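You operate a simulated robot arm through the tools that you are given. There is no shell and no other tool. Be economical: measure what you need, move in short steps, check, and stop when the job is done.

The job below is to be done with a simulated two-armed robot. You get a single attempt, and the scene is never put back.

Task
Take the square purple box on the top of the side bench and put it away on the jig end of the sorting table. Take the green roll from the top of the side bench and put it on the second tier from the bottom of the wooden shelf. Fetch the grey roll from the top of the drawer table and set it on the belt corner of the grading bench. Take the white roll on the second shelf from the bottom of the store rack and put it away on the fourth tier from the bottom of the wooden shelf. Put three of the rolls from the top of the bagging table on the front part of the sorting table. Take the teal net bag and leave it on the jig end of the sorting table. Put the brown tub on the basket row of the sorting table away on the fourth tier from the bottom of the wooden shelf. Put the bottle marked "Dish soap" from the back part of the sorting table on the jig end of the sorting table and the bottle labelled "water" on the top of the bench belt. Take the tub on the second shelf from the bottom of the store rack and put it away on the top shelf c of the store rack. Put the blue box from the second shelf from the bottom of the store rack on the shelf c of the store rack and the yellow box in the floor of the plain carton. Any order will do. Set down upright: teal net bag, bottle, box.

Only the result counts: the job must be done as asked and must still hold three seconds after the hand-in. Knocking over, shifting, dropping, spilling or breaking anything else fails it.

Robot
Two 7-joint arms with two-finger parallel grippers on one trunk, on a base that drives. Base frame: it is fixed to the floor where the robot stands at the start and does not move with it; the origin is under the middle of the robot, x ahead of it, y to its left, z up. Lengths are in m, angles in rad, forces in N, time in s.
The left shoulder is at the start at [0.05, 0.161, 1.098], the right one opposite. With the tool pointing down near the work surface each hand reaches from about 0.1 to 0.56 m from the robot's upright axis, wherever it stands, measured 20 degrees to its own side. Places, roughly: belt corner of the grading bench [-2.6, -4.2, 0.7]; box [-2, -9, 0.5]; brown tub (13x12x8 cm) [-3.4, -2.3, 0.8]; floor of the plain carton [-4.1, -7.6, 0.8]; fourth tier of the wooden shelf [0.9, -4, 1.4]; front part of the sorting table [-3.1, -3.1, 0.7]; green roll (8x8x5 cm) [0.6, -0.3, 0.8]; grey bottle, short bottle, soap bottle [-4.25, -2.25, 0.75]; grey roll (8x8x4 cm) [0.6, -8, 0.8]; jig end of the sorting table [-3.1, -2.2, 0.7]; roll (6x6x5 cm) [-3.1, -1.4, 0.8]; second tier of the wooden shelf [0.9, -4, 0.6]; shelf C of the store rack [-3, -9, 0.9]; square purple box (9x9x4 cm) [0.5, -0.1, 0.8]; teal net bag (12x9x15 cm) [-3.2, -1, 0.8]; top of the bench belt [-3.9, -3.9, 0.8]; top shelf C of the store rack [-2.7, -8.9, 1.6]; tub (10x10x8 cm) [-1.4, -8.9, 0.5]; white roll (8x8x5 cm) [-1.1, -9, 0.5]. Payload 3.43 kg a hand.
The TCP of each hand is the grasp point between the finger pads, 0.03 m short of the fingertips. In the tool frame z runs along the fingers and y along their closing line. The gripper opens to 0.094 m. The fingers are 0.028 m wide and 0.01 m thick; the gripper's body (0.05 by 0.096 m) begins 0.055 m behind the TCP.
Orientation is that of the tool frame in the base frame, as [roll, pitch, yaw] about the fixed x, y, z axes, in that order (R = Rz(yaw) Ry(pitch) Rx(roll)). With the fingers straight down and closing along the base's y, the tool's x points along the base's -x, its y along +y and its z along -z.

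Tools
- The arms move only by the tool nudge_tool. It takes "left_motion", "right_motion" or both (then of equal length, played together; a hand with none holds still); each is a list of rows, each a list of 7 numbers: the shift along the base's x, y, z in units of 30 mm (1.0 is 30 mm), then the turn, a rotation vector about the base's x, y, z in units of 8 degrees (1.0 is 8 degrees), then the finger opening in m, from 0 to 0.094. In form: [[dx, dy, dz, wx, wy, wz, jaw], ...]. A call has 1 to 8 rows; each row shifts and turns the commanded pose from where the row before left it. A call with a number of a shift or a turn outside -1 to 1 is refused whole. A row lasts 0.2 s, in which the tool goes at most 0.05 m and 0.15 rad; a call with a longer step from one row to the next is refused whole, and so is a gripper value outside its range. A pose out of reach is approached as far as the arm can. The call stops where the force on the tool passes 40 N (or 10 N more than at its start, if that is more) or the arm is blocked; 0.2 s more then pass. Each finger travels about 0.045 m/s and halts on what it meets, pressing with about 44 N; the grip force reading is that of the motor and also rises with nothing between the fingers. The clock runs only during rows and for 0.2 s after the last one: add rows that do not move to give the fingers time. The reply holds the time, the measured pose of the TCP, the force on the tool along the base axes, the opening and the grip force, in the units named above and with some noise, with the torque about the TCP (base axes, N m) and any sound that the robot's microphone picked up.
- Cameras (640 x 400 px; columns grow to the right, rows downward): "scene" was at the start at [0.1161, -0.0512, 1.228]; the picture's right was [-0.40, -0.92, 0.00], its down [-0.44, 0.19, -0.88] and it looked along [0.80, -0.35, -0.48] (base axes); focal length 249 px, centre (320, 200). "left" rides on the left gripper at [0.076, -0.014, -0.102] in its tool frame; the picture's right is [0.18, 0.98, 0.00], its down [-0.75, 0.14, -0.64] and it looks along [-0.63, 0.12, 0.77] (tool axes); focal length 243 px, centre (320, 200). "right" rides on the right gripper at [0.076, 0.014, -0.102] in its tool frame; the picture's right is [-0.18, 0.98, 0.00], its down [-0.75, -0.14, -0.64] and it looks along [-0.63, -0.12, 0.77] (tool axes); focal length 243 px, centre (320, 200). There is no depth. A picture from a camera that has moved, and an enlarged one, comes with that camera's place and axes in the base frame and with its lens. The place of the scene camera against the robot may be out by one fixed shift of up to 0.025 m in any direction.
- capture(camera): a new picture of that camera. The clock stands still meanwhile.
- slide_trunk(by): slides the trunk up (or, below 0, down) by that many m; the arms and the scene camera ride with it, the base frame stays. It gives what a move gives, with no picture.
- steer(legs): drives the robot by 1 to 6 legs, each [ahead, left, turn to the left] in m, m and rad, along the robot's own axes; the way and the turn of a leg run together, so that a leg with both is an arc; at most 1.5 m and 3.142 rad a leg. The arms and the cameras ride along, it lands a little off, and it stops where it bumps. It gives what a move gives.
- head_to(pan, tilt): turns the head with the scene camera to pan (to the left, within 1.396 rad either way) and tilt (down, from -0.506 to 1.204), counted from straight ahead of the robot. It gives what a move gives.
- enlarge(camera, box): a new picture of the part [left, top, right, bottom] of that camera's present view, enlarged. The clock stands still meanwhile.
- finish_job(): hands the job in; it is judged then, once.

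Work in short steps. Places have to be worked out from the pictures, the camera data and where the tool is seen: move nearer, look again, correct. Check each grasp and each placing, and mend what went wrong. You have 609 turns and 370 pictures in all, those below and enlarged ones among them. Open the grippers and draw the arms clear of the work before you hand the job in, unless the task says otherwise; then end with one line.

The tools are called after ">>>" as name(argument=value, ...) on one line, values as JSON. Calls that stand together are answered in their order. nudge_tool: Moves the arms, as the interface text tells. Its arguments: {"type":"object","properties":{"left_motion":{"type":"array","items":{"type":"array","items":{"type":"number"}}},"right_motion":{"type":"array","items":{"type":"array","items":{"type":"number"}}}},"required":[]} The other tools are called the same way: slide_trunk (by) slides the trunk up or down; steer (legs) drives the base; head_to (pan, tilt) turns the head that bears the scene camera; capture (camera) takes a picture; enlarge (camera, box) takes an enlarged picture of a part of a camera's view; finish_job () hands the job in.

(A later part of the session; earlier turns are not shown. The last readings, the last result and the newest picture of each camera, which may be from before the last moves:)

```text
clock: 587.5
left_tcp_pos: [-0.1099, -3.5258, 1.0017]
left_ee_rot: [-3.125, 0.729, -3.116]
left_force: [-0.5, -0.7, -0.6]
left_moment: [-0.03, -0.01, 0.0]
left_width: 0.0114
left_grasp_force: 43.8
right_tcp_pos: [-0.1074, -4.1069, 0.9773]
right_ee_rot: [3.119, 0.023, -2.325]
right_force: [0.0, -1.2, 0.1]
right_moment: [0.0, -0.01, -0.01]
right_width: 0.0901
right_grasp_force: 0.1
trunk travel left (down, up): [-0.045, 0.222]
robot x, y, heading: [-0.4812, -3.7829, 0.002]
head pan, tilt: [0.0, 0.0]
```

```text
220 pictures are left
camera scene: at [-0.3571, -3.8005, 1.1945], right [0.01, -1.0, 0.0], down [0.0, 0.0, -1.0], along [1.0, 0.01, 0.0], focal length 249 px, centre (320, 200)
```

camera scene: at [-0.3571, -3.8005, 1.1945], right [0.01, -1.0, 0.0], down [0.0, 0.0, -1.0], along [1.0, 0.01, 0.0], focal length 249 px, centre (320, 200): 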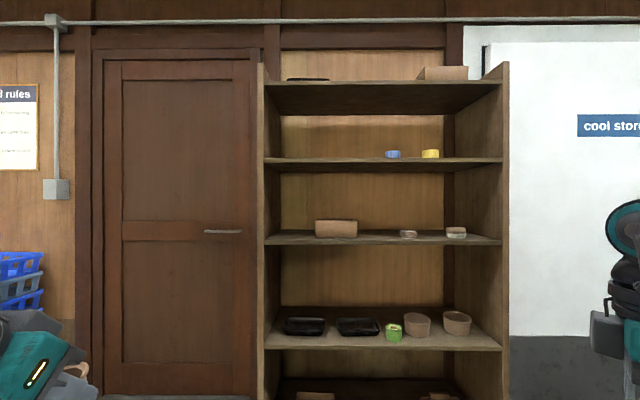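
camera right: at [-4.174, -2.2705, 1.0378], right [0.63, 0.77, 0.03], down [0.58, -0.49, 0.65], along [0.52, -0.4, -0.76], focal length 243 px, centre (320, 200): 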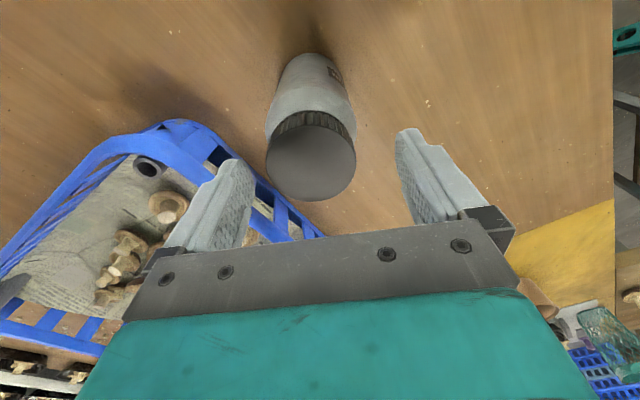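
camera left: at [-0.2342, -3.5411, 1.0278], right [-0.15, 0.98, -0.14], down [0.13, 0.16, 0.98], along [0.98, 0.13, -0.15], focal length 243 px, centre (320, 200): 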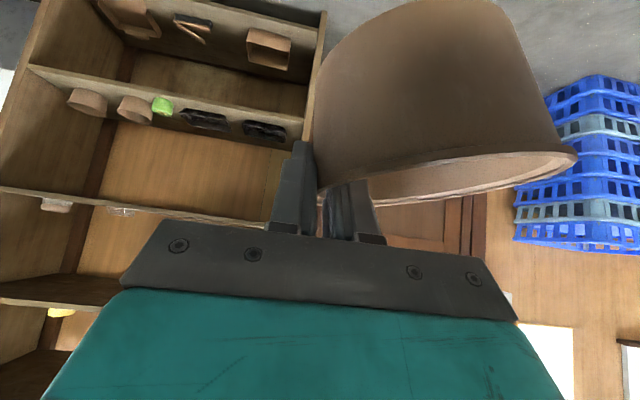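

Clear front view: tier 4 top z≈1.36, next board underside ≈1.69; its left half is free. I drive to (-0.1, -4.03), raise trunk and arm with the tub to z≈1.48.

>>> steer(legs=[[0.38, -0.25, 0]])

>>> slide_trunk(by=0.22)

>>> nudge_tool(left_motion=[[0.3, 0, 1, 0, 0, 0, 0], [0.3, 0, 1, 0, 0, 0, 0], [0.3, 0, 1, 0, 0, 0, 0], [0.3, 0, 1, 0, 0, 0, 0], [0.3, 0, 1, 0, 0, 0, 0], [0.3, 0, 1, 0, 0, 0, 0], [0.3, 0, 1, 0, 0, 0, 0], [0.3, 0, 1, 0, 0, 0, 0]])

>>> nudge_tool(left_motion=[[0, 0, 0.7, 0, 0, 0, 0], [0, 0, 0, 0, 0, 0, 0]])

>>> head_to(pan=0.2, tilt=-0.1)

>>> capture(camera="scene")

```text
clock: 590.2
left_tcp_pos: [0.2808, -3.7772, 1.0022]
left_ee_rot: [-3.124, 0.729, -3.127]
left_force: [0.5, 0.2, -0.4]
left_moment: [0.0, 0.02, 0.01]
left_width: 0.0113
left_grasp_force: 43.9
right_tcp_pos: [0.2757, -4.3583, 0.9773]
right_ee_rot: [3.118, 0.021, -2.334]
right_force: [-0.3, 0.6, -0.1]
right_moment: [0.02, -0.01, 0.02]
right_width: 0.09
right_grasp_force: 0.2
trunk travel left (down, up): [-0.045, 0.222]
robot x, y, heading: [-0.0888, -4.0382, -0.002]
head pan, tilt: [0.0, 0.0]
```

```text
clock: 592.5
left_tcp_pos: [0.2798, -3.7774, 1.2214]
left_ee_rot: [-3.125, 0.73, -3.128]
left_force: [0.0, 0.3, -1.5]
left_moment: [-0.02, 0.04, 0.02]
left_width: 0.0113
left_grasp_force: 44.1
right_tcp_pos: [0.2768, -4.3589, 1.1965]
right_ee_rot: [3.118, 0.023, -2.335]
right_force: [0.7, 0.4, -0.6]
right_moment: [0.01, 0.03, 0.0]
right_width: 0.0901
right_grasp_force: 0.1
trunk travel left (down, up): [-0.265, 0.002]
robot x, y, heading: [-0.0918, -4.0376, -0.004]
head pan, tilt: [0.0, 0.0]
```

```text
clock: 594.4
left_tcp_pos: [0.3493, -3.778, 1.4609]
left_ee_rot: [-3.127, 0.728, -3.129]
left_force: [-0.4, -0.2, 0.3]
left_moment: [-0.02, -0.02, 0.0]
left_width: 0.0109
left_grasp_force: 44.2
right_tcp_pos: [0.2766, -4.3589, 1.1973]
right_ee_rot: [3.119, 0.02, -2.336]
right_force: [-0.9, 0.0, 0.2]
right_moment: [0.0, 0.03, 0.02]
right_width: 0.0899
right_grasp_force: 0.0
trunk travel left (down, up): [-0.265, 0.002]
robot x, y, heading: [-0.0967, -4.0386, 0.006]
head pan, tilt: [0.0, 0.0]
```

```text
clock: 595.0
left_tcp_pos: [0.351, -3.7781, 1.482]
left_ee_rot: [-3.124, 0.729, -3.127]
left_force: [-1.1, 0.5, 0.1]
left_moment: [-0.04, -0.01, -0.01]
left_width: 0.0111
left_grasp_force: 44.0
right_tcp_pos: [0.2772, -4.3583, 1.1976]
right_ee_rot: [3.12, 0.02, -2.335]
right_force: [-0.7, -1.0, 0.1]
right_moment: [-0.04, 0.01, 0.0]
right_width: 0.09
right_grasp_force: 0.1
trunk travel left (down, up): [-0.265, 0.002]
robot x, y, heading: [-0.0915, -4.0338, -0.0]
head pan, tilt: [0.0, 0.0]
```

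```text
clock: 595.7
left_tcp_pos: [0.3509, -3.7769, 1.4824]
left_ee_rot: [-3.124, 0.728, -3.128]
left_force: [-0.5, 0.2, -0.4]
left_moment: [-0.01, 0.01, 0.0]
left_width: 0.0113
left_grasp_force: 43.9
right_tcp_pos: [0.2776, -4.3592, 1.1966]
right_ee_rot: [3.12, 0.019, -2.335]
right_force: [-0.5, -0.2, 0.5]
right_moment: [-0.03, -0.01, 0.01]
right_width: 0.0899
right_grasp_force: 0.1
trunk travel left (down, up): [-0.265, 0.002]
robot x, y, heading: [-0.0951, -4.033, -0.001]
head pan, tilt: [0.201, -0.099]
```

```text
219 pictures are left
camera scene: at [0.0253, -4.0329, 1.4234], right [0.2, -0.98, 0.0], down [0.1, 0.02, -1.0], along [0.97, 0.2, 0.1], focal length 249 px, centre (320, 200)
```

scene: 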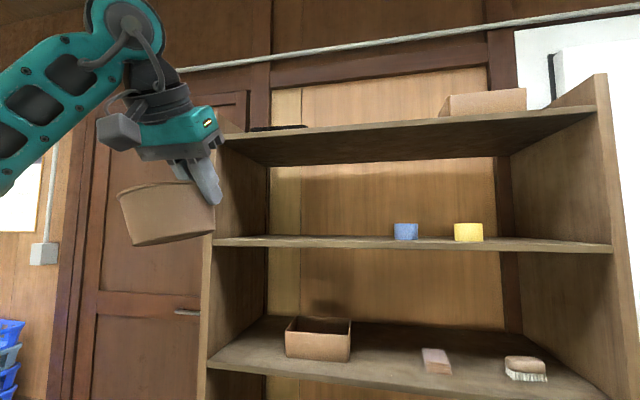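

Tier 4 top ≈1.378 here. I raise 1.5 cm, shift the hand 2.5 cm right, and drive ahead so the tub enters over the tier.

>>> nudge_tool(left_motion=[[0, -0.45, 0.5, 0, 0, 0, 0], [0, -0.4, 0, 0, 0, 0, 0]])

>>> steer(legs=[[0.25, 0, 0]])

>>> capture(camera="scene")

>>> capture(camera="left")

```text
clock: 596.3
left_tcp_pos: [0.3513, -3.8037, 1.4977]
left_ee_rot: [-3.126, 0.729, -3.126]
left_force: [1.0, -0.6, -1.0]
left_moment: [-0.05, 0.01, -0.02]
left_width: 0.0113
left_grasp_force: 44.7
right_tcp_pos: [0.2765, -4.3585, 1.1967]
right_ee_rot: [3.12, 0.021, -2.333]
right_force: [0.7, 0.2, -1.0]
right_moment: [0.0, 0.04, 0.01]
right_width: 0.0898
right_grasp_force: 0.0
trunk travel left (down, up): [-0.265, 0.002]
robot x, y, heading: [-0.0959, -4.0331, 0.007]
head pan, tilt: [0.201, -0.099]
```

```text
clock: 598.1
left_tcp_pos: [0.6042, -3.8009, 1.4976]
left_ee_rot: [-3.125, 0.73, -3.123]
left_force: [0.7, 0.7, -1.5]
left_moment: [-0.07, 0.01, -0.02]
left_width: 0.0116
left_grasp_force: 44.1
right_tcp_pos: [0.5295, -4.3566, 1.1965]
right_ee_rot: [3.118, 0.019, -2.332]
right_force: [0.4, -0.1, 0.3]
right_moment: [-0.02, -0.01, -0.02]
right_width: 0.0899
right_grasp_force: 0.1
trunk travel left (down, up): [-0.265, 0.002]
robot x, y, heading: [0.1573, -4.0353, 0.01]
head pan, tilt: [0.201, -0.099]
```

```text
218 pictures are left
camera scene: at [0.2784, -4.0314, 1.4234], right [0.2, -0.98, 0.0], down [0.1, 0.02, -1.0], along [0.97, 0.2, 0.1], focal length 249 px, centre (320, 200)
```

scene: 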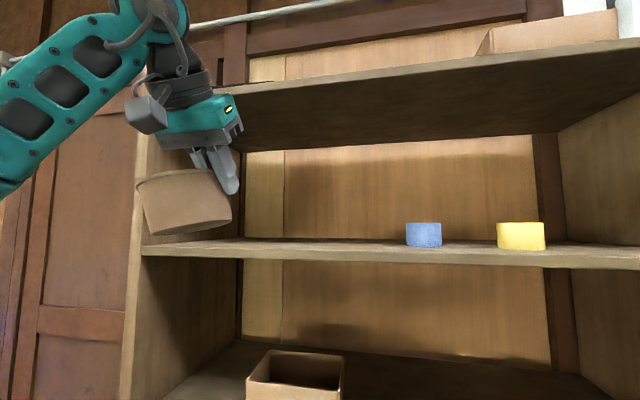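

```text
217 pictures are left
camera left: at [0.4796, -3.8158, 1.5228], right [-0.14, 0.98, -0.14], down [0.13, 0.15, 0.98], along [0.98, 0.12, -0.15], focal length 243 px, centre (320, 200)
```

left: 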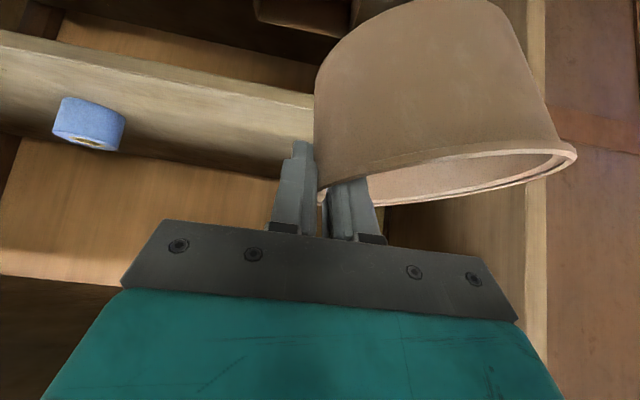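

The tub is above the tier and clear of the post. I drive in another 0.22 m.

>>> steer(legs=[[0.22, 0, -0.008]])

>>> capture(camera="scene")

>>> capture(camera="left")

```text
clock: 599.7
left_tcp_pos: [0.7905, -3.8052, 1.498]
left_ee_rot: [-3.127, 0.731, -3.13]
left_force: [1.0, 0.4, -0.3]
left_moment: [-0.02, 0.02, 0.0]
left_width: 0.0112
left_grasp_force: 43.9
right_tcp_pos: [0.7046, -4.357, 1.1974]
right_ee_rot: [3.111, 0.019, -2.334]
right_force: [-0.5, -0.7, 0.6]
right_moment: [0.03, 0.01, -0.01]
right_width: 0.09
right_grasp_force: 0.0
trunk travel left (down, up): [-0.265, 0.002]
robot x, y, heading: [0.3469, -4.036, -0.005]
head pan, tilt: [0.201, -0.099]
stopped in leg 1: the robot was blocked; the commanded pose is now the measured one
```

```text
216 pictures are left
camera scene: at [0.4609, -4.0316, 1.4242], right [0.2, -0.98, 0.0], down [0.1, 0.02, -0.99], along [0.98, 0.2, 0.1], focal length 249 px, centre (320, 200)
```

scene: 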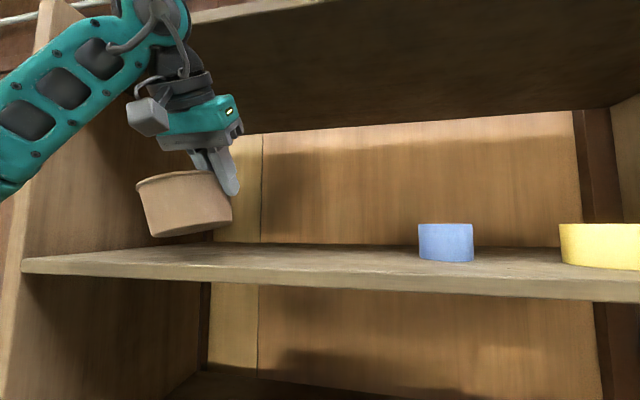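

```text
215 pictures are left
camera left: at [0.6648, -3.8179, 1.5235], right [-0.14, 0.98, -0.13], down [0.13, 0.15, 0.98], along [0.98, 0.12, -0.15], focal length 243 px, centre (320, 200)
```

left: 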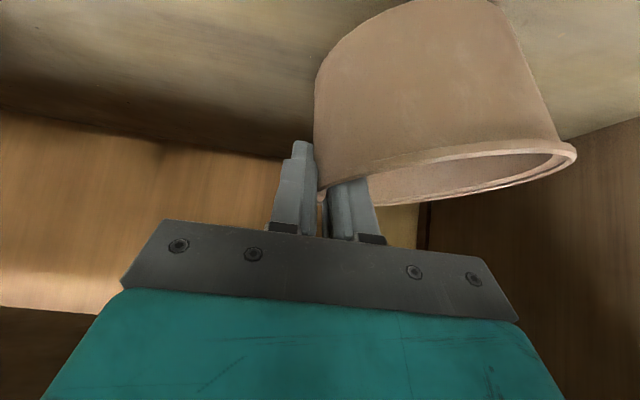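

My right hand (raised with the trunk) met the tier. I back off 2 cm, retract the right hand, and will extend the left arm instead.

>>> steer(legs=[[-0.03, 0, 0]])

>>> nudge_tool(left_motion=[[0.7, 0, 0, 0, 0, 0, 0], [0.7, 0, 0, 0, 0, 0, 0], [0.6, 0, 0, 0, 0, 0, 0], [0, 0, 0, 0, 0, 0, 0], [0, 0, 0, 0, 0, 0, 0]], right_motion=[[-1, 0, 0, 0, 0, 0, 0.09], [-1, 0, 0, 0, 0, 0, 0.09], [-1, 0, 0, 0, 0, 0, 0.09], [-1, 0, -0.5, 0, 0, 0, 0.09], [-1, 0, -0.5, 0, 0, 0, 0.09]])

>>> capture(camera="scene")

```text
clock: 600.5
left_tcp_pos: [0.7671, -3.8032, 1.4956]
left_ee_rot: [-3.127, 0.727, -3.128]
left_force: [-0.8, 0.4, 0.0]
left_moment: [-0.06, 0.0, 0.02]
left_width: 0.0113
left_grasp_force: 44.2
right_tcp_pos: [0.6816, -4.3564, 1.1955]
right_ee_rot: [3.109, 0.012, -2.332]
right_force: [0.7, 0.3, 0.1]
right_moment: [0.0, -0.05, 0.02]
right_width: 0.09
right_grasp_force: 0.1
trunk travel left (down, up): [-0.265, 0.002]
robot x, y, heading: [0.3202, -4.0321, -0.0]
head pan, tilt: [0.201, -0.099]
```

```text
clock: 601.7
left_tcp_pos: [0.8262, -3.8056, 1.4956]
left_ee_rot: [-3.127, 0.725, -3.129]
left_force: [-0.5, -0.3, -0.6]
left_moment: [-0.02, 0.02, 0.01]
left_width: 0.011
left_grasp_force: 43.9
right_tcp_pos: [0.5309, -4.3582, 1.1646]
right_ee_rot: [3.109, 0.012, -2.33]
right_force: [0.0, -0.5, 0.7]
right_moment: [0.01, 0.0, -0.02]
right_width: 0.09
right_grasp_force: 0.0
trunk travel left (down, up): [-0.265, 0.002]
robot x, y, heading: [0.3192, -4.0343, 0.001]
head pan, tilt: [0.201, -0.099]
```

```text
214 pictures are left
camera scene: at [0.4377, -4.0315, 1.4235], right [0.2, -0.98, 0.0], down [0.1, 0.02, -0.99], along [0.98, 0.2, 0.1], focal length 249 px, centre (320, 200)
```

scene: 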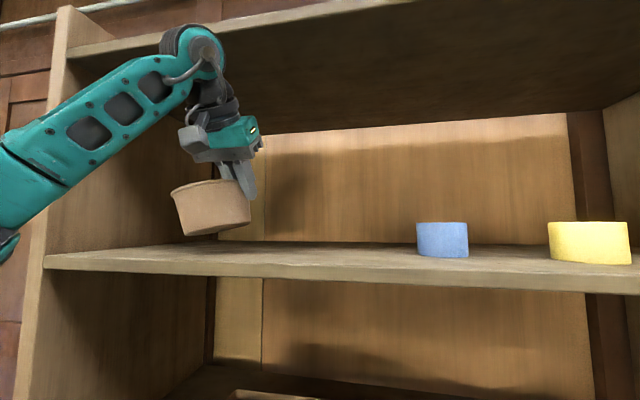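

All clear. I lower the tub until it touches tier 4.

>>> nudge_tool(left_motion=[[0, 0, -0.4, 0, 0, 0, 0], [0, 0, -0.3, 0, 0, 0, 0], [0, 0, -0.3, 0, 0, 0, 0], [0, 0, -0.3, 0, 0, 0, 0], [0, 0, -0.2, 0, 0, 0, 0], [0, 0, -0.2, 0, 0, 0, 0], [0, 0, -0.2, 0, 0, 0, 0]])

>>> capture(camera="scene")

```text
clock: 603.5
left_tcp_pos: [0.8253, -3.8062, 1.4459]
left_ee_rot: [-3.117, 0.75, -3.131]
left_force: [-0.7, -3.5, 16.3]
left_moment: [0.4, 0.68, 0.18]
left_width: 0.0135
left_grasp_force: 43.8
right_tcp_pos: [0.5315, -4.3589, 1.1648]
right_ee_rot: [3.108, 0.014, -2.334]
right_force: [-0.1, -0.5, 0.0]
right_moment: [0.01, -0.02, 0.04]
right_width: 0.0899
right_grasp_force: 0.0
trunk travel left (down, up): [-0.265, 0.002]
robot x, y, heading: [0.3193, -4.0334, -0.004]
head pan, tilt: [0.201, -0.099]
stopped in row 7 (left hand): the force on the tool passed its limit (the readings are from after the stop); the commanded pose is now the measured one
```

```text
213 pictures are left
camera scene: at [0.4371, -4.0322, 1.4233], right [0.2, -0.98, 0.0], down [0.1, 0.02, -0.99], along [0.98, 0.2, 0.1], focal length 249 px, centre (320, 200)
```

scene: 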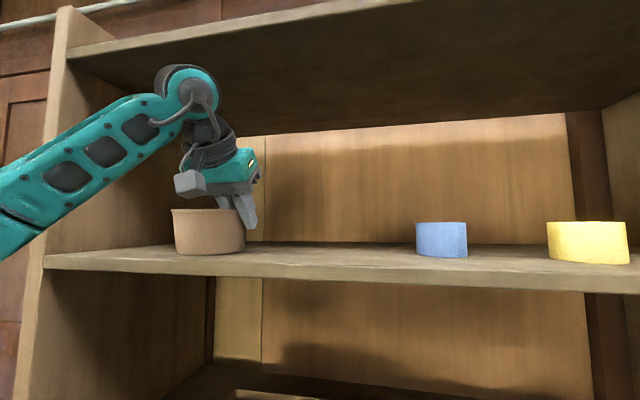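

The tub stands flat on tier 4. I open and withdraw along the tool axis.

>>> nudge_tool(left_motion=[[0, 0, 0.05, 0, 0, 0, 0.05], [0, 0, 0, 0, 0, 0, 0.05], [0, 0, 0, 0, 0, 0, 0.05], [-0.4, 0, 0.6, 0, 0, 0, 0.05], [-0.5, 0, 0.6, 0, 0, 0, 0.05], [-0.6, 0, 0.6, 0, 0, 0, 0.05], [-0.9, 0, 0.4, 0, 0, 0, 0.05], [-1, 0, 0, 0, 0, 0, 0.05]])

>>> steer(legs=[[-0.3, 0, 0]])

>>> capture(camera="scene")

```text
clock: 605.3
left_tcp_pos: [0.7246, -3.805, 1.5109]
left_ee_rot: [-3.119, 0.74, -3.127]
left_force: [-0.8, -0.3, 0.3]
left_moment: [0.01, 0.01, -0.05]
left_width: 0.0499
left_grasp_force: 0.1
right_tcp_pos: [0.5309, -4.3575, 1.1647]
right_ee_rot: [3.108, 0.012, -2.332]
right_force: [-0.3, 0.1, -0.5]
right_moment: [-0.02, -0.01, 0.03]
right_width: 0.09
right_grasp_force: 0.0
trunk travel left (down, up): [-0.265, 0.002]
robot x, y, heading: [0.3193, -4.0347, -0.0]
head pan, tilt: [0.201, -0.099]
```

```text
clock: 607.3
left_tcp_pos: [0.4199, -3.8058, 1.5113]
left_ee_rot: [-3.117, 0.741, -3.125]
left_force: [0.4, -0.5, -0.5]
left_moment: [-0.01, 0.04, -0.01]
left_width: 0.0498
left_grasp_force: 0.0
right_tcp_pos: [0.2273, -4.3584, 1.1645]
right_ee_rot: [3.109, 0.013, -2.33]
right_force: [0.5, -0.2, 0.9]
right_moment: [0.0, -0.02, 0.03]
right_width: 0.0901
right_grasp_force: 0.1
trunk travel left (down, up): [-0.265, 0.002]
robot x, y, heading: [0.0157, -4.0352, -0.005]
head pan, tilt: [0.201, -0.099]
```

```text
212 pictures are left
camera scene: at [0.1329, -4.0312, 1.4235], right [0.2, -0.98, 0.0], down [0.1, 0.02, -0.99], along [0.97, 0.2, 0.1], focal length 249 px, centre (320, 200)
```

scene: 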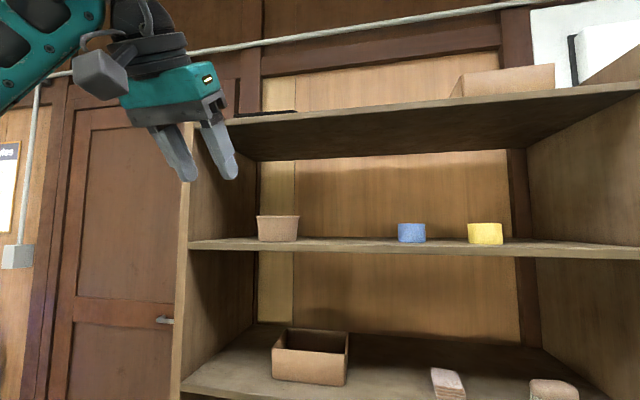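

The tub stands on tier 4. I lower the trunk, level the left hand, turn to face -y and look towards the drawer table and rack.

>>> slide_trunk(by=-0.16)

>>> nudge_tool(left_motion=[[-0.3, 0, -1, 0, 1, 0, 0.09], [-0.3, 0, -1, 0, 1, 0, 0.09], [0, 0, -1, 0, 1, 0, 0.09], [0, 0, -1, 0, 1, 0, 0.09], [0, 0, -1, 0, 1, 0, 0.09], [0, 0, -1, 0, 0.3, 0, 0.09], [0, 0, -1, 0, 0, 0, 0.09], [0, 0, -1, 0, 0, 0, 0.09]])

>>> steer(legs=[[-0.4, 0, 0], [0, 0, -1.566], [0.9, 0, 0]])

>>> head_to(pan=0.0, tilt=0.2)

>>> capture(camera="scene")

```text
clock: 609.2
left_tcp_pos: [0.4202, -3.8038, 1.3508]
left_ee_rot: [-3.121, 0.739, -3.129]
left_force: [0.2, 0.0, 0.4]
left_moment: [-0.06, 0.01, 0.03]
left_width: 0.0499
left_grasp_force: 0.0
right_tcp_pos: [0.2275, -4.3587, 1.0041]
right_ee_rot: [3.107, 0.014, -2.33]
right_force: [0.0, 0.8, -0.3]
right_moment: [-0.03, -0.01, -0.01]
right_width: 0.0903
right_grasp_force: 0.1
trunk travel left (down, up): [-0.105, 0.162]
robot x, y, heading: [0.0128, -4.0349, 0.0]
head pan, tilt: [0.201, -0.099]
```

```text
clock: 611.0
left_tcp_pos: [0.4018, -3.8038, 1.111]
left_ee_rot: [-3.127, 0.001, -3.128]
left_force: [0.0, 0.1, 0.2]
left_moment: [-0.03, -0.02, 0.01]
left_width: 0.0898
left_grasp_force: 0.2
right_tcp_pos: [0.2276, -4.3577, 1.0066]
right_ee_rot: [3.106, 0.012, -2.329]
right_force: [-0.6, -0.1, 0.1]
right_moment: [0.02, -0.03, 0.01]
right_width: 0.0898
right_grasp_force: 0.1
trunk travel left (down, up): [-0.105, 0.162]
robot x, y, heading: [0.0138, -4.0304, -0.003]
head pan, tilt: [0.201, -0.099]
```

```text
clock: 621.6
left_tcp_pos: [-0.1367, -5.3227, 1.111]
left_ee_rot: [-3.129, -0.001, 1.602]
left_force: [-0.6, -1.5, -0.7]
left_moment: [-0.03, -0.02, 0.02]
left_width: 0.0898
left_grasp_force: 0.0
right_tcp_pos: [-0.6934, -5.1594, 1.0046]
right_ee_rot: [3.108, 0.012, 2.402]
right_force: [0.0, 0.0, 0.1]
right_moment: [-0.02, -0.05, 0.03]
right_width: 0.09
right_grasp_force: 0.1
trunk travel left (down, up): [-0.105, 0.162]
robot x, y, heading: [-0.3739, -4.9409, -1.556]
head pan, tilt: [0.201, -0.099]
```

```text
clock: 622.4
left_tcp_pos: [-0.1367, -5.3227, 1.1122]
left_ee_rot: [-3.129, -0.001, 1.6]
left_force: [0.0, 0.6, 1.0]
left_moment: [-0.03, 0.01, 0.01]
left_width: 0.09
left_grasp_force: 0.0
right_tcp_pos: [-0.6943, -5.1592, 1.0044]
right_ee_rot: [3.106, 0.011, 2.401]
right_force: [0.6, -1.0, 0.7]
right_moment: [0.01, 0.02, 0.0]
right_width: 0.0897
right_grasp_force: 0.0
trunk travel left (down, up): [-0.105, 0.162]
robot x, y, heading: [-0.3726, -4.9393, -1.553]
head pan, tilt: [0.0, 0.201]
```

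```text
211 pictures are left
camera scene: at [-0.3784, -5.0895, 1.2362], right [-1.0, -0.02, 0.0], down [0.0, 0.2, -0.98], along [0.02, -0.98, -0.2], focal length 249 px, centre (320, 200)
```

scene: 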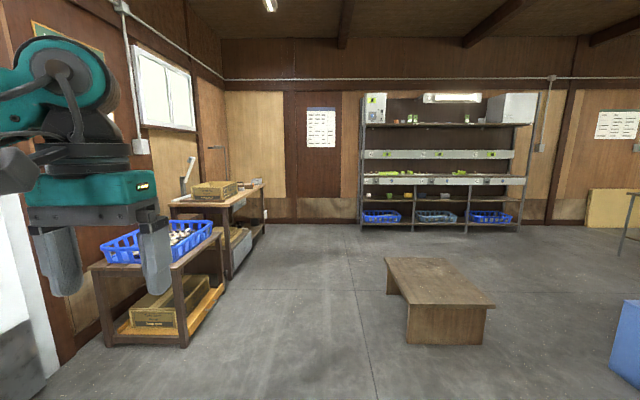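

The store rack is ahead at y≈-9, the drawer table at left, a low bench to the right (x<-0.95). I drive straight down to y≈-7.8 and look at the rack.

>>> steer(legs=[[1.4, 0.05, -0.016], [1.45, 0, 0]])

>>> head_to(pan=-0.5, tilt=0.2)

>>> capture(camera="scene")

```text
clock: 636.3
left_tcp_pos: [-0.1108, -8.2007, 1.1105]
left_ee_rot: [-3.13, -0.001, 1.568]
left_force: [0.0, -0.5, 0.0]
left_moment: [0.0, 0.02, 0.03]
left_width: 0.0899
left_grasp_force: 0.1
right_tcp_pos: [-0.6637, -8.0192, 1.0045]
right_ee_rot: [3.108, 0.014, 2.369]
right_force: [0.8, 0.2, -0.3]
right_moment: [-0.02, 0.01, 0.02]
right_width: 0.0899
right_grasp_force: 0.0
trunk travel left (down, up): [-0.105, 0.162]
robot x, y, heading: [-0.3368, -7.8063, -1.581]
head pan, tilt: [0.0, 0.201]
```

```text
clock: 637.2
left_tcp_pos: [-0.1119, -8.1986, 1.1116]
left_ee_rot: [-3.13, 0.0, 1.57]
left_force: [-0.2, 0.0, -1.0]
left_moment: [-0.01, 0.01, -0.02]
left_width: 0.0901
left_grasp_force: 0.1
right_tcp_pos: [-0.6632, -8.0195, 1.0047]
right_ee_rot: [3.106, 0.013, 2.369]
right_force: [0.1, 0.0, 0.6]
right_moment: [0.01, 0.0, 0.03]
right_width: 0.0899
right_grasp_force: 0.0
trunk travel left (down, up): [-0.105, 0.162]
robot x, y, heading: [-0.3368, -7.8122, -1.58]
head pan, tilt: [-0.499, 0.201]
```

```text
210 pictures are left
camera scene: at [-0.389, -7.9478, 1.2362], right [-0.87, 0.49, 0.0], down [0.1, 0.17, -0.98], along [-0.48, -0.85, -0.2], focal length 249 px, centre (320, 200)
```

scene: 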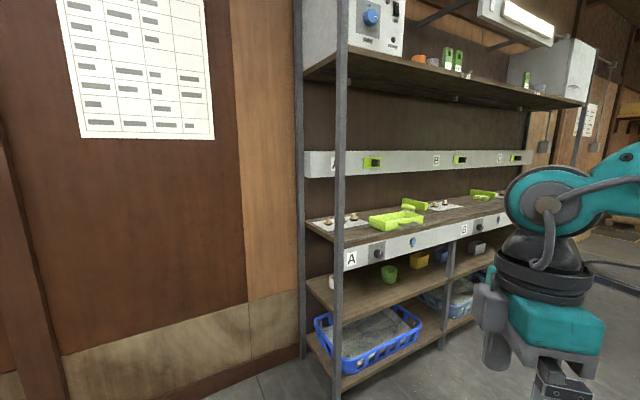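

The rack's second shelf (z≈0.5) has only ~0.22 m under the next shelf's front plate, so I need a near-horizontal hand there. I test how low the left hand can go when tilted, in free space.

>>> slide_trunk(by=-0.1)

>>> nudge_tool(left_motion=[[0, 0, -1, -1, 0, 0, 0.09], [0, 0, -1, -1, 0, 0, 0.09], [0, 0, -1, -1, 0, 0, 0.09], [0, 0, -1, -1, 0, 0, 0.09], [0, 0, -1, -1, 0, 0, 0.09], [0, 0, -1, -1, 0, 0, 0.09], [0, 0, -1, -1, 0, 0, 0.09], [0, 0, -1, -1, 0, 0, 0.09]])

>>> nudge_tool(left_motion=[[0, 0, -1, -1, 0, 0, 0.09], [0, 0, -1, -1, 0, 0, 0.09], [0, 0, -1, 0, 0, 0, 0.09], [0, 0, -1, 0, 0, 0, 0.09], [0, 0, -1, 0, 0, 0, 0.09], [0, 0, -1, 0, 0, 0, 0.09], [0, 0, -1, 0, 0, 0, 0.09], [0, 0, -1, 0, 0, 0, 0.09]])

```text
clock: 638.6
left_tcp_pos: [-0.1113, -8.1994, 1.0118]
left_ee_rot: [-3.129, 0.0, 1.569]
left_force: [-0.9, -0.2, -0.3]
left_moment: [0.01, 0.0, 0.03]
left_width: 0.0898
left_grasp_force: 0.1
right_tcp_pos: [-0.6624, -8.0184, 0.9051]
right_ee_rot: [3.109, 0.013, 2.37]
right_force: [-1.0, 0.7, -0.2]
right_moment: [-0.01, 0.01, 0.02]
right_width: 0.0902
right_grasp_force: 0.1
trunk travel left (down, up): [-0.005, 0.262]
robot x, y, heading: [-0.3358, -7.8098, -1.581]
head pan, tilt: [-0.499, 0.201]
```

```text
clock: 640.4
left_tcp_pos: [-0.1107, -8.2326, 0.7993]
left_ee_rot: [-3.13, 0.975, 1.567]
left_force: [0.3, -0.2, 0.0]
left_moment: [0.01, -0.01, 0.05]
left_width: 0.09
left_grasp_force: 0.2
left hand out of reach, approached as far as the arm can: row 5, 6, 7, 8
right_tcp_pos: [-0.6629, -8.0185, 0.9046]
right_ee_rot: [3.106, 0.013, 2.369]
right_force: [-0.2, 0.3, 1.0]
right_moment: [-0.01, -0.03, -0.04]
right_width: 0.0901
right_grasp_force: 0.0
trunk travel left (down, up): [-0.005, 0.262]
robot x, y, heading: [-0.3331, -7.8101, -1.585]
head pan, tilt: [-0.499, 0.201]
```

```text
clock: 642.2
left_tcp_pos: [-0.0889, -8.2466, 0.7851]
left_ee_rot: [-3.129, 0.971, 1.566]
left_force: [0.2, 0.9, -0.2]
left_moment: [0.01, 0.03, -0.02]
left_width: 0.09
left_grasp_force: 0.1
left hand out of reach, approached as far as the arm can: row 1, 2, 3, 4, 5, 6, 7, 8
right_tcp_pos: [-0.6623, -8.0189, 0.9051]
right_ee_rot: [3.107, 0.012, 2.368]
right_force: [-0.2, -0.4, -0.6]
right_moment: [0.01, -0.02, 0.0]
right_width: 0.09
right_grasp_force: 0.1
trunk travel left (down, up): [-0.005, 0.262]
robot x, y, heading: [-0.3355, -7.8083, -1.578]
head pan, tilt: [-0.499, 0.201]
```

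The wrist is probably too folded close to the body. I extend the hand forward 0.2 m and try lowering again.

>>> nudge_tool(left_motion=[[0, -1, 0, 0, 0, 0, 0.09], [0, -1, 0, 0, 0, 0, 0.09], [0, -1, 0, 0, 0, 0, 0.09], [0, -1, 0, 0, 0, 0, 0.09], [0, -1, 0, 0, 0, 0, 0.09], [0, -1, 0, 0, 0, 0, 0.09], [0, -1, 0, 0, 0, 0, 0.09], [0, 0, -0.5, 0, 0, 0, 0.09]])

>>> nudge_tool(left_motion=[[0, 0, -1, 0, 0, 0, 0.09], [0, 0, -1, 0, 0, 0, 0.09], [0, 0, -1, 0, 0, 0, 0.09], [0, 0, -1, 0, 0, 0, 0.09], [0, 0, -1, 0, 0, 0, 0.09], [0, 0, -1, 0, 0, 0, 0.09]])

>>> head_to(pan=0.4, tilt=0.5)

>>> capture(camera="scene")

```text
clock: 644.0
left_tcp_pos: [-0.0891, -8.4564, 0.7702]
left_ee_rot: [-3.132, 0.975, 1.568]
left_force: [-0.2, 0.1, 0.5]
left_moment: [0.02, 0.0, 0.01]
left_width: 0.09
left_grasp_force: 0.2
right_tcp_pos: [-0.6631, -8.0197, 0.9049]
right_ee_rot: [3.107, 0.013, 2.369]
right_force: [-0.3, -0.3, -0.1]
right_moment: [0.01, 0.02, -0.01]
right_width: 0.0899
right_grasp_force: 0.0
trunk travel left (down, up): [-0.005, 0.262]
robot x, y, heading: [-0.3376, -7.8127, -1.583]
head pan, tilt: [-0.499, 0.201]
```

```text
clock: 645.4
left_tcp_pos: [-0.0838, -8.4541, 0.67]
left_ee_rot: [-3.128, 0.971, 1.569]
left_force: [-0.3, 0.7, -0.5]
left_moment: [-0.04, -0.02, 0.03]
left_width: 0.09
left_grasp_force: 0.0
left hand out of reach, approached as far as the arm can: row 4, 5, 6
right_tcp_pos: [-0.6631, -8.0192, 0.9038]
right_ee_rot: [3.106, 0.011, 2.367]
right_force: [-0.2, 0.1, -1.6]
right_moment: [-0.01, -0.01, 0.0]
right_width: 0.09
right_grasp_force: 0.2
trunk travel left (down, up): [-0.005, 0.262]
robot x, y, heading: [-0.337, -7.8135, -1.585]
head pan, tilt: [-0.499, 0.201]
```

```text
clock: 646.6
left_tcp_pos: [-0.0831, -8.455, 0.6698]
left_ee_rot: [-3.13, 0.97, 1.567]
left_force: [-1.1, -0.1, -0.5]
left_moment: [-0.01, 0.0, -0.01]
left_width: 0.0903
left_grasp_force: 0.0
right_tcp_pos: [-0.6627, -8.0196, 0.9043]
right_ee_rot: [3.106, 0.011, 2.368]
right_force: [0.6, -1.0, 0.0]
right_moment: [0.0, -0.01, -0.03]
right_width: 0.0897
right_grasp_force: 0.1
trunk travel left (down, up): [-0.005, 0.262]
robot x, y, heading: [-0.3358, -7.8121, -1.582]
head pan, tilt: [0.4, 0.499]
```

```text
209 pictures are left
camera scene: at [-0.3092, -7.9508, 1.1085], right [-0.93, -0.38, 0.0], down [-0.18, 0.44, -0.88], along [0.33, -0.81, -0.48], focal length 249 px, centre (320, 200)
```

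scene: 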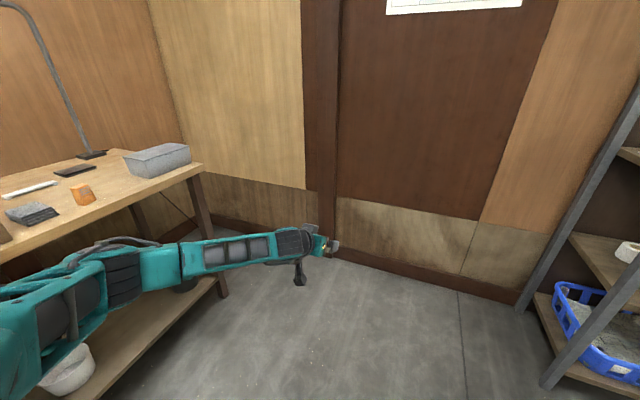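

Better: z 0.67 at 56° tilt. I try yawing the hand inward 40° (along the forearm) and lowering further.

>>> nudge_tool(left_motion=[[0, -0.5, 0, 0, 0, -1, 0.09], [0, -0.5, 0, 0, 0, -1, 0.09], [0, -0.5, 0, 0, 0, -1, 0.09], [0, 0, 0, 0, 0, -1, 0.09], [0, 0, -1, 0, 0, -1, 0.09], [0, 0, -1, 0, 0, 0, 0.09], [0, 0, -1, 0, 0, 0, 0.09], [0, 0, -1, 0, 0, 0, 0.09]])

>>> nudge_tool(left_motion=[[0, 0, -1, 0, 0, 0, 0.09], [0, 0, -1, 0, 0, 0, 0.09], [0, 0, -1, 0, 0, 0, 0.09]])

```text
clock: 648.4
left_tcp_pos: [-0.1016, -8.4921, 0.5659]
left_ee_rot: [-3.124, 1.0, 0.95]
left_force: [0.4, -0.1, 0.2]
left_moment: [0.01, 0.01, 0.02]
left_width: 0.0901
left_grasp_force: 0.0
left hand out of reach, approached as far as the arm can: row 3, 4, 8
right_tcp_pos: [-0.6625, -8.019, 0.9044]
right_ee_rot: [3.107, 0.013, 2.369]
right_force: [-0.1, -0.4, -0.9]
right_moment: [0.03, 0.02, 0.0]
right_width: 0.0902
right_grasp_force: 0.0
trunk travel left (down, up): [-0.005, 0.262]
robot x, y, heading: [-0.3378, -7.8124, -1.587]
head pan, tilt: [0.4, 0.499]
```

```text
clock: 649.2
left_tcp_pos: [-0.1211, -8.4867, 0.5486]
left_ee_rot: [-3.125, 0.999, 0.95]
left_force: [0.1, 0.7, 0.5]
left_moment: [0.0, -0.02, -0.02]
left_width: 0.0899
left_grasp_force: 0.1
left hand out of reach, approached as far as the arm can: row 1, 2, 3
right_tcp_pos: [-0.6626, -8.0194, 0.9054]
right_ee_rot: [3.107, 0.012, 2.37]
right_force: [-0.2, 0.7, 0.1]
right_moment: [0.0, 0.05, -0.01]
right_width: 0.0898
right_grasp_force: 0.1
trunk travel left (down, up): [-0.005, 0.262]
robot x, y, heading: [-0.3342, -7.8096, -1.582]
head pan, tilt: [0.4, 0.499]
```

Yawing inward works: z 0.549. I test further yaw and a near-horizontal tilt.

>>> nudge_tool(left_motion=[[0, 0, 0, 0, 0, -1, 0.09], [0, 0, 0, 0, 0, -1, 0.09], [0, 0, 0, 0, 0, -1, 0.09], [0, 0, -0.7, 0, 0, 0, 0.09], [0, 0, -0.7, -0.6, 0.8, 0, 0.09], [0, 0, 0, -0.6, 0.8, 0, 0.09], [0, 0, 0, -0.6, 0.8, 0, 0.09]])

>>> capture(camera="scene")

```text
clock: 650.8
left_tcp_pos: [-0.1863, -8.4201, 0.5967]
left_ee_rot: [2.855, 1.413, 0.239]
left_force: [0.4, 0.7, -0.5]
left_moment: [0.01, 0.0, -0.01]
left_width: 0.0902
left_grasp_force: 0.0
left hand out of reach, approached as far as the arm can: row 1, 2, 3, 4, 5, 7
right_tcp_pos: [-0.6631, -8.0182, 0.9041]
right_ee_rot: [3.105, 0.013, 2.368]
right_force: [0.1, 0.4, 0.1]
right_moment: [0.01, 0.0, 0.0]
right_width: 0.0899
right_grasp_force: 0.0
trunk travel left (down, up): [-0.005, 0.262]
robot x, y, heading: [-0.3395, -7.8081, -1.583]
head pan, tilt: [0.4, 0.499]
```

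```text
208 pictures are left
camera scene: at [-0.309, -7.9507, 1.1085], right [-0.93, -0.38, 0.0], down [-0.18, 0.44, -0.88], along [0.33, -0.81, -0.48], focal length 249 px, centre (320, 200)
```

scene: 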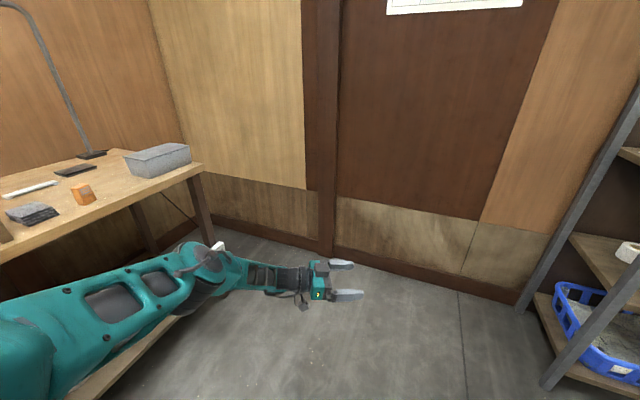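

A near-horizontal pose with inward yaw is possible at z≈0.6. So at the rack I'll stand turned left, hand yawed inward. I now strafe right to look at the rack's second shelf.

>>> steer(legs=[[0.0, -1.1, 0.012]])

>>> head_to(pan=-0.1, tilt=0.5)

>>> capture(camera="scene")

```text
clock: 656.4
left_tcp_pos: [-1.2689, -8.4126, 0.596]
left_ee_rot: [2.865, 1.409, 0.267]
left_force: [0.0, -0.2, 0.2]
left_moment: [-0.02, -0.02, 0.0]
left_width: 0.0899
left_grasp_force: 0.0
right_tcp_pos: [-1.7517, -8.0184, 0.9062]
right_ee_rot: [3.108, 0.013, 2.384]
right_force: [-0.5, -1.0, 0.5]
right_moment: [-0.03, 0.01, 0.03]
right_width: 0.0899
right_grasp_force: 0.0
trunk travel left (down, up): [-0.005, 0.262]
robot x, y, heading: [-1.4269, -7.8048, -1.568]
head pan, tilt: [0.4, 0.499]
```

```text
clock: 657.3
left_tcp_pos: [-1.2693, -8.4119, 0.5966]
left_ee_rot: [2.865, 1.409, 0.268]
left_force: [-0.7, 0.0, -0.6]
left_moment: [-0.04, 0.0, 0.0]
left_width: 0.09
left_grasp_force: 0.1
right_tcp_pos: [-1.7526, -8.0191, 0.9041]
right_ee_rot: [3.108, 0.012, 2.384]
right_force: [0.5, -0.1, -0.1]
right_moment: [-0.03, -0.05, -0.04]
right_width: 0.09
right_grasp_force: 0.0
trunk travel left (down, up): [-0.005, 0.262]
robot x, y, heading: [-1.4264, -7.8034, -1.572]
head pan, tilt: [-0.099, 0.499]
```

```text
207 pictures are left
camera scene: at [-1.4438, -7.9516, 1.1085], right [-1.0, 0.1, 0.0], down [0.05, 0.48, -0.88], along [-0.08, -0.87, -0.48], focal length 249 px, centre (320, 200)
```

scene: 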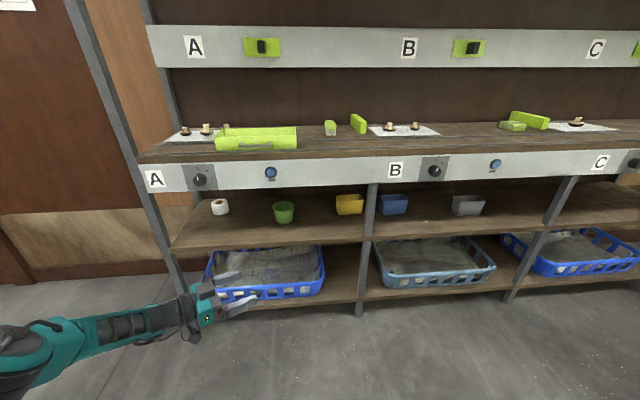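

Superb view: second shelf holds the white roll, green tub, yellow box, blue box, grey box. I enlarge for detail.

>>> enlarge(camera="scene", box=[180, 160, 500, 260])

```text
2.00 times, centred on (340, 210) of scene
camera zoom: at [-1.4438, -7.9516, 1.1085], right [-1.0, 0.1, 0.0], down [0.05, 0.48, -0.88], along [-0.08, -0.87, -0.48], focal length 498 px, centre (280, 180)
```

zoom: 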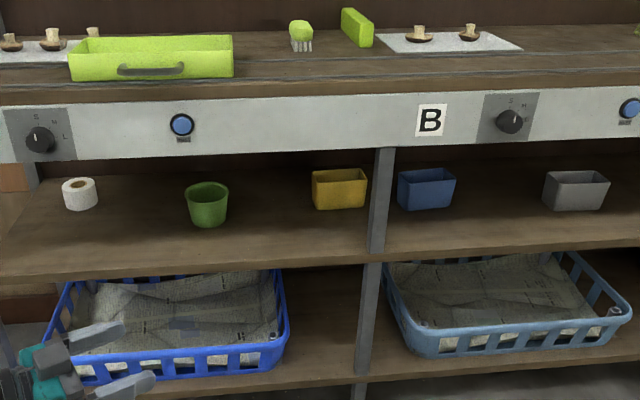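

I found that extension and inward yaw both lower the reachable height. I test: yaw back to ~20° inward, extend to ~0.75 m ahead, then lower.

>>> nudge_tool(left_motion=[[0, 0, 0, 0, 0, 1, 0.09], [0, 0, 0, 0, 0, 1, 0.09], [0, -0.6, 0, 0, 0, 1, 0.09], [0, -0.8, 0, 0, 0, 1, 0.09], [0, -0.8, 0, 0, 0, 1, 0.09], [0, -0.8, 0, 0, 0, 0, 0.09], [0, -0.8, 0, 0, 0, 0, 0.09], [0, -0.8, 0, 0, 0, 0, 0.09]])

>>> nudge_tool(left_motion=[[0, 0, -0.8, 0, 0, 0, 0.09], [0, 0, -0.8, 0, 0, 0, 0.09], [0, 0, -0.8, 0, 0, 0, 0.09], [0, 0, -0.8, 0, 0, 0, 0.09]])

>>> capture(camera="scene")

```text
clock: 659.1
left_tcp_pos: [-1.2686, -8.5143, 0.5979]
left_ee_rot: [2.867, 1.412, 0.966]
left_force: [0.6, 0.7, 0.3]
left_moment: [0.02, 0.0, -0.01]
left_width: 0.0903
left_grasp_force: 0.1
left hand out of reach, approached as far as the arm can: row 7, 8
right_tcp_pos: [-1.752, -8.0179, 0.9036]
right_ee_rot: [3.108, 0.013, 2.386]
right_force: [0.2, 0.1, -0.8]
right_moment: [0.02, 0.03, -0.01]
right_width: 0.09
right_grasp_force: 0.0
trunk travel left (down, up): [-0.005, 0.262]
robot x, y, heading: [-1.427, -7.805, -1.567]
head pan, tilt: [-0.099, 0.499]
```

```text
clock: 660.1
left_tcp_pos: [-1.2491, -8.4979, 0.5748]
left_ee_rot: [2.87, 1.408, 0.967]
left_force: [0.1, -0.8, 0.3]
left_moment: [-0.02, 0.01, 0.0]
left_width: 0.0898
left_grasp_force: 0.0
left hand out of reach, approached as far as the arm can: row 1, 2, 3, 4
right_tcp_pos: [-1.7517, -8.0186, 0.905]
right_ee_rot: [3.107, 0.011, 2.384]
right_force: [0.2, 0.1, 0.4]
right_moment: [0.0, -0.03, -0.01]
right_width: 0.0895
right_grasp_force: 0.0
trunk travel left (down, up): [-0.005, 0.262]
robot x, y, heading: [-1.4272, -7.8029, -1.572]
head pan, tilt: [-0.099, 0.499]
```

```text
205 pictures are left
camera scene: at [-1.4438, -7.9516, 1.1085], right [-1.0, 0.1, 0.0], down [0.05, 0.48, -0.88], along [-0.09, -0.87, -0.48], focal length 249 px, centre (320, 200)
```

scene: 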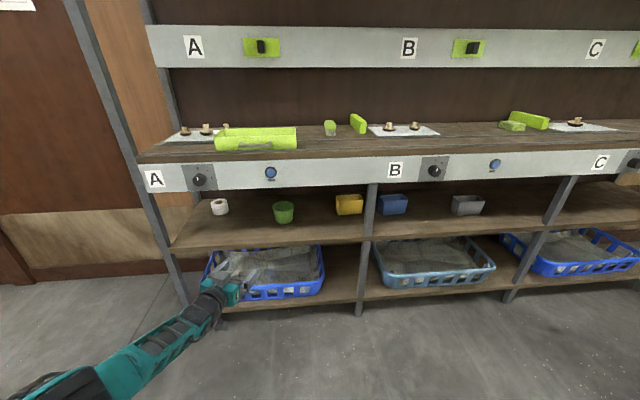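

The arm reaches low near full extension. To keep the hand camera from fouling the shelf, I test whether the wrist can roll 180° about the tool axis (camera on top).

>>> nudge_tool(left_motion=[[0, 0.5, 0.5, -0.319, -0.934, -0.156, 0.09], [0, 0.5, 0.5, -0.319, -0.934, -0.156, 0.09], [0, 0, 0, -0.319, -0.934, -0.156, 0.09], [0, 0, 0, -0.319, -0.934, -0.156, 0.09], [0, 0, 0, -0.319, -0.934, -0.156, 0.09], [0, 0, 0, -0.319, -0.934, -0.156, 0.09], [0, 0, 0, -0.319, -0.934, -0.156, 0.09], [0, 0, 0, -0.319, -0.934, -0.156, 0.09]])

>>> nudge_tool(left_motion=[[0, 0, 0, -0.319, -0.934, -0.156, 0.09], [0, 0, 0, -0.319, -0.934, -0.156, 0.09], [0, 0, 0, -0.319, -0.934, -0.156, 0.09], [0, 0, 0, -0.319, -0.934, -0.156, 0.09], [0, 0, 0, -0.319, -0.934, -0.156, 0.09], [0, 0, 0, -0.319, -0.934, -0.156, 0.09], [0, 0, 0, -0.319, -0.934, -0.156, 0.09], [0, 0, 0, -0.319, -0.934, -0.156, 0.09]])

```text
clock: 661.9
left_tcp_pos: [-1.0582, -8.532, 0.7066]
left_ee_rot: [1.776, 0.681, -0.201]
left_force: [0.6, 0.5, 0.3]
left_moment: [0.02, -0.02, 0.0]
left_width: 0.0901
left_grasp_force: 0.0
left hand out of reach, approached as far as the arm can: row 2, 3, 4, 5, 6, 7, 8
right_tcp_pos: [-1.7515, -8.0173, 0.9045]
right_ee_rot: [3.106, 0.012, 2.385]
right_force: [-0.3, -0.5, 0.0]
right_moment: [0.02, -0.01, 0.0]
right_width: 0.0901
right_grasp_force: 0.0
trunk travel left (down, up): [-0.005, 0.262]
robot x, y, heading: [-1.4282, -7.8063, -1.569]
head pan, tilt: [-0.099, 0.499]
```

```text
clock: 663.7
left_tcp_pos: [-0.9943, -8.5351, 0.7648]
left_ee_rot: [1.746, 0.408, -0.263]
left_force: [0.4, -0.7, 0.7]
left_moment: [-0.02, 0.0, -0.01]
left_width: 0.0902
left_grasp_force: 0.1
left hand out of reach, approached as far as the arm can: row 1, 2, 3, 4, 5, 6, 7, 8
right_tcp_pos: [-1.7516, -8.0176, 0.9047]
right_ee_rot: [3.106, 0.013, 2.383]
right_force: [-0.5, -0.5, -0.6]
right_moment: [0.02, -0.02, 0.0]
right_width: 0.0899
right_grasp_force: 0.0
trunk travel left (down, up): [-0.005, 0.262]
robot x, y, heading: [-1.4266, -7.8099, -1.567]
head pan, tilt: [-0.099, 0.499]
```

The positive roll hits limits. I roll back the other way and see how far that goes.

>>> nudge_tool(left_motion=[[0, 0, 0, 0.319, 0.934, 0.156, 0.09], [0, 0, 0, 0.319, 0.934, 0.156, 0.09], [0, 0, 0, 0.319, 0.934, 0.156, 0.09], [0, 0, 0, 0.319, 0.934, 0.156, 0.09], [0, 0, 0, 0.319, 0.934, 0.156, 0.09], [0, 0, 0, 0.319, 0.934, 0.156, 0.09], [0, 0, 0, 0.319, 0.934, 0.156, 0.09], [0, 0, 0, 0.319, 0.934, 0.156, 0.09]])

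>>> nudge_tool(left_motion=[[0, 0, 0, 0.319, 0.934, 0.156, 0.09], [0, 0, 0, 0.319, 0.934, 0.156, 0.09], [0, 0, 0, 0.319, 0.934, 0.156, 0.09], [0, 0, 0, 0.319, 0.934, 0.156, 0.09], [0, 0, 0, 0.319, 0.934, 0.156, 0.09], [0, 0, 0, 0.319, 0.934, 0.156, 0.09], [0, 0, 0, 0.319, 0.934, 0.156, 0.09], [0, 0, 0, 0.319, 0.934, 0.156, 0.09]])

>>> nudge_tool(left_motion=[[0, 0, 0, 0.319, 0.934, 0.156, 0.09], [0, 0, 0, 0.319, 0.934, 0.156, 0.09], [0, 0, 0, 0.319, 0.934, 0.156, 0.09], [0, 0, 0, 0.319, 0.934, 0.156, 0.09], [0, 0, 0, 0.319, 0.934, 0.156, 0.09], [0, 0, 0, 0.319, 0.934, 0.156, 0.09], [0, 0, 0, 0.319, 0.934, 0.156, 0.09], [0, 0, 0, 0.319, 0.934, 0.156, 0.09]])

>>> capture(camera="scene")

```text
clock: 665.5
left_tcp_pos: [-0.9926, -8.5349, 0.7666]
left_ee_rot: [2.907, 1.413, 1.001]
left_force: [-0.2, -0.3, -0.2]
left_moment: [-0.01, -0.01, 0.0]
left_width: 0.09
left_grasp_force: 0.0
right_tcp_pos: [-1.7512, -8.0186, 0.9053]
right_ee_rot: [3.106, 0.011, 2.384]
right_force: [0.3, 0.2, -1.1]
right_moment: [0.01, 0.0, -0.03]
right_width: 0.0899
right_grasp_force: 0.0
trunk travel left (down, up): [-0.005, 0.262]
robot x, y, heading: [-1.4301, -7.8052, -1.567]
head pan, tilt: [-0.099, 0.499]
```

```text
clock: 667.3
left_tcp_pos: [-0.9943, -8.5357, 0.766]
left_ee_rot: [-1.742, 0.486, 2.731]
left_force: [0.2, 0.6, -0.3]
left_moment: [-0.02, 0.02, 0.02]
left_width: 0.0901
left_grasp_force: 0.0
right_tcp_pos: [-1.7516, -8.0189, 0.9049]
right_ee_rot: [3.107, 0.012, 2.383]
right_force: [0.1, 0.6, 0.0]
right_moment: [-0.01, -0.03, 0.02]
right_width: 0.0901
right_grasp_force: 0.1
trunk travel left (down, up): [-0.005, 0.262]
robot x, y, heading: [-1.4264, -7.8049, -1.569]
head pan, tilt: [-0.099, 0.499]
```

```text
clock: 669.1
left_tcp_pos: [-0.9941, -8.5356, 0.7645]
left_ee_rot: [-1.76, -0.615, 2.924]
left_force: [0.1, 0.3, 0.2]
left_moment: [0.01, 0.01, -0.01]
left_width: 0.09
left_grasp_force: 0.0
right_tcp_pos: [-1.7511, -8.0182, 0.9039]
right_ee_rot: [3.107, 0.013, 2.384]
right_force: [-0.1, 0.9, 0.5]
right_moment: [-0.02, 0.01, 0.06]
right_width: 0.09
right_grasp_force: 0.0
trunk travel left (down, up): [-0.005, 0.262]
robot x, y, heading: [-1.4235, -7.8065, -1.572]
head pan, tilt: [-0.099, 0.499]
```

```text
204 pictures are left
camera scene: at [-1.4438, -7.9516, 1.1085], right [-1.0, 0.1, 0.0], down [0.05, 0.48, -0.88], along [-0.09, -0.87, -0.48], focal length 249 px, centre (320, 200)
```

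scene: 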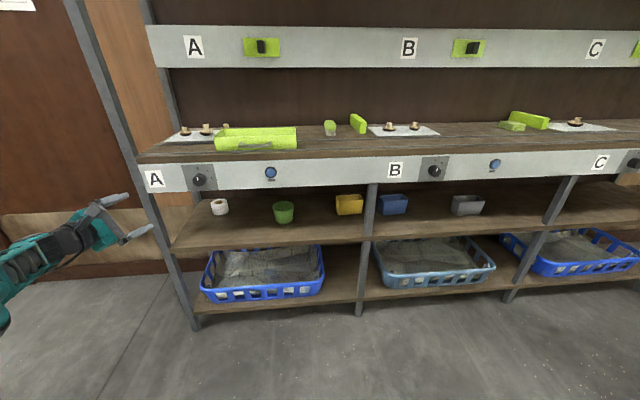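

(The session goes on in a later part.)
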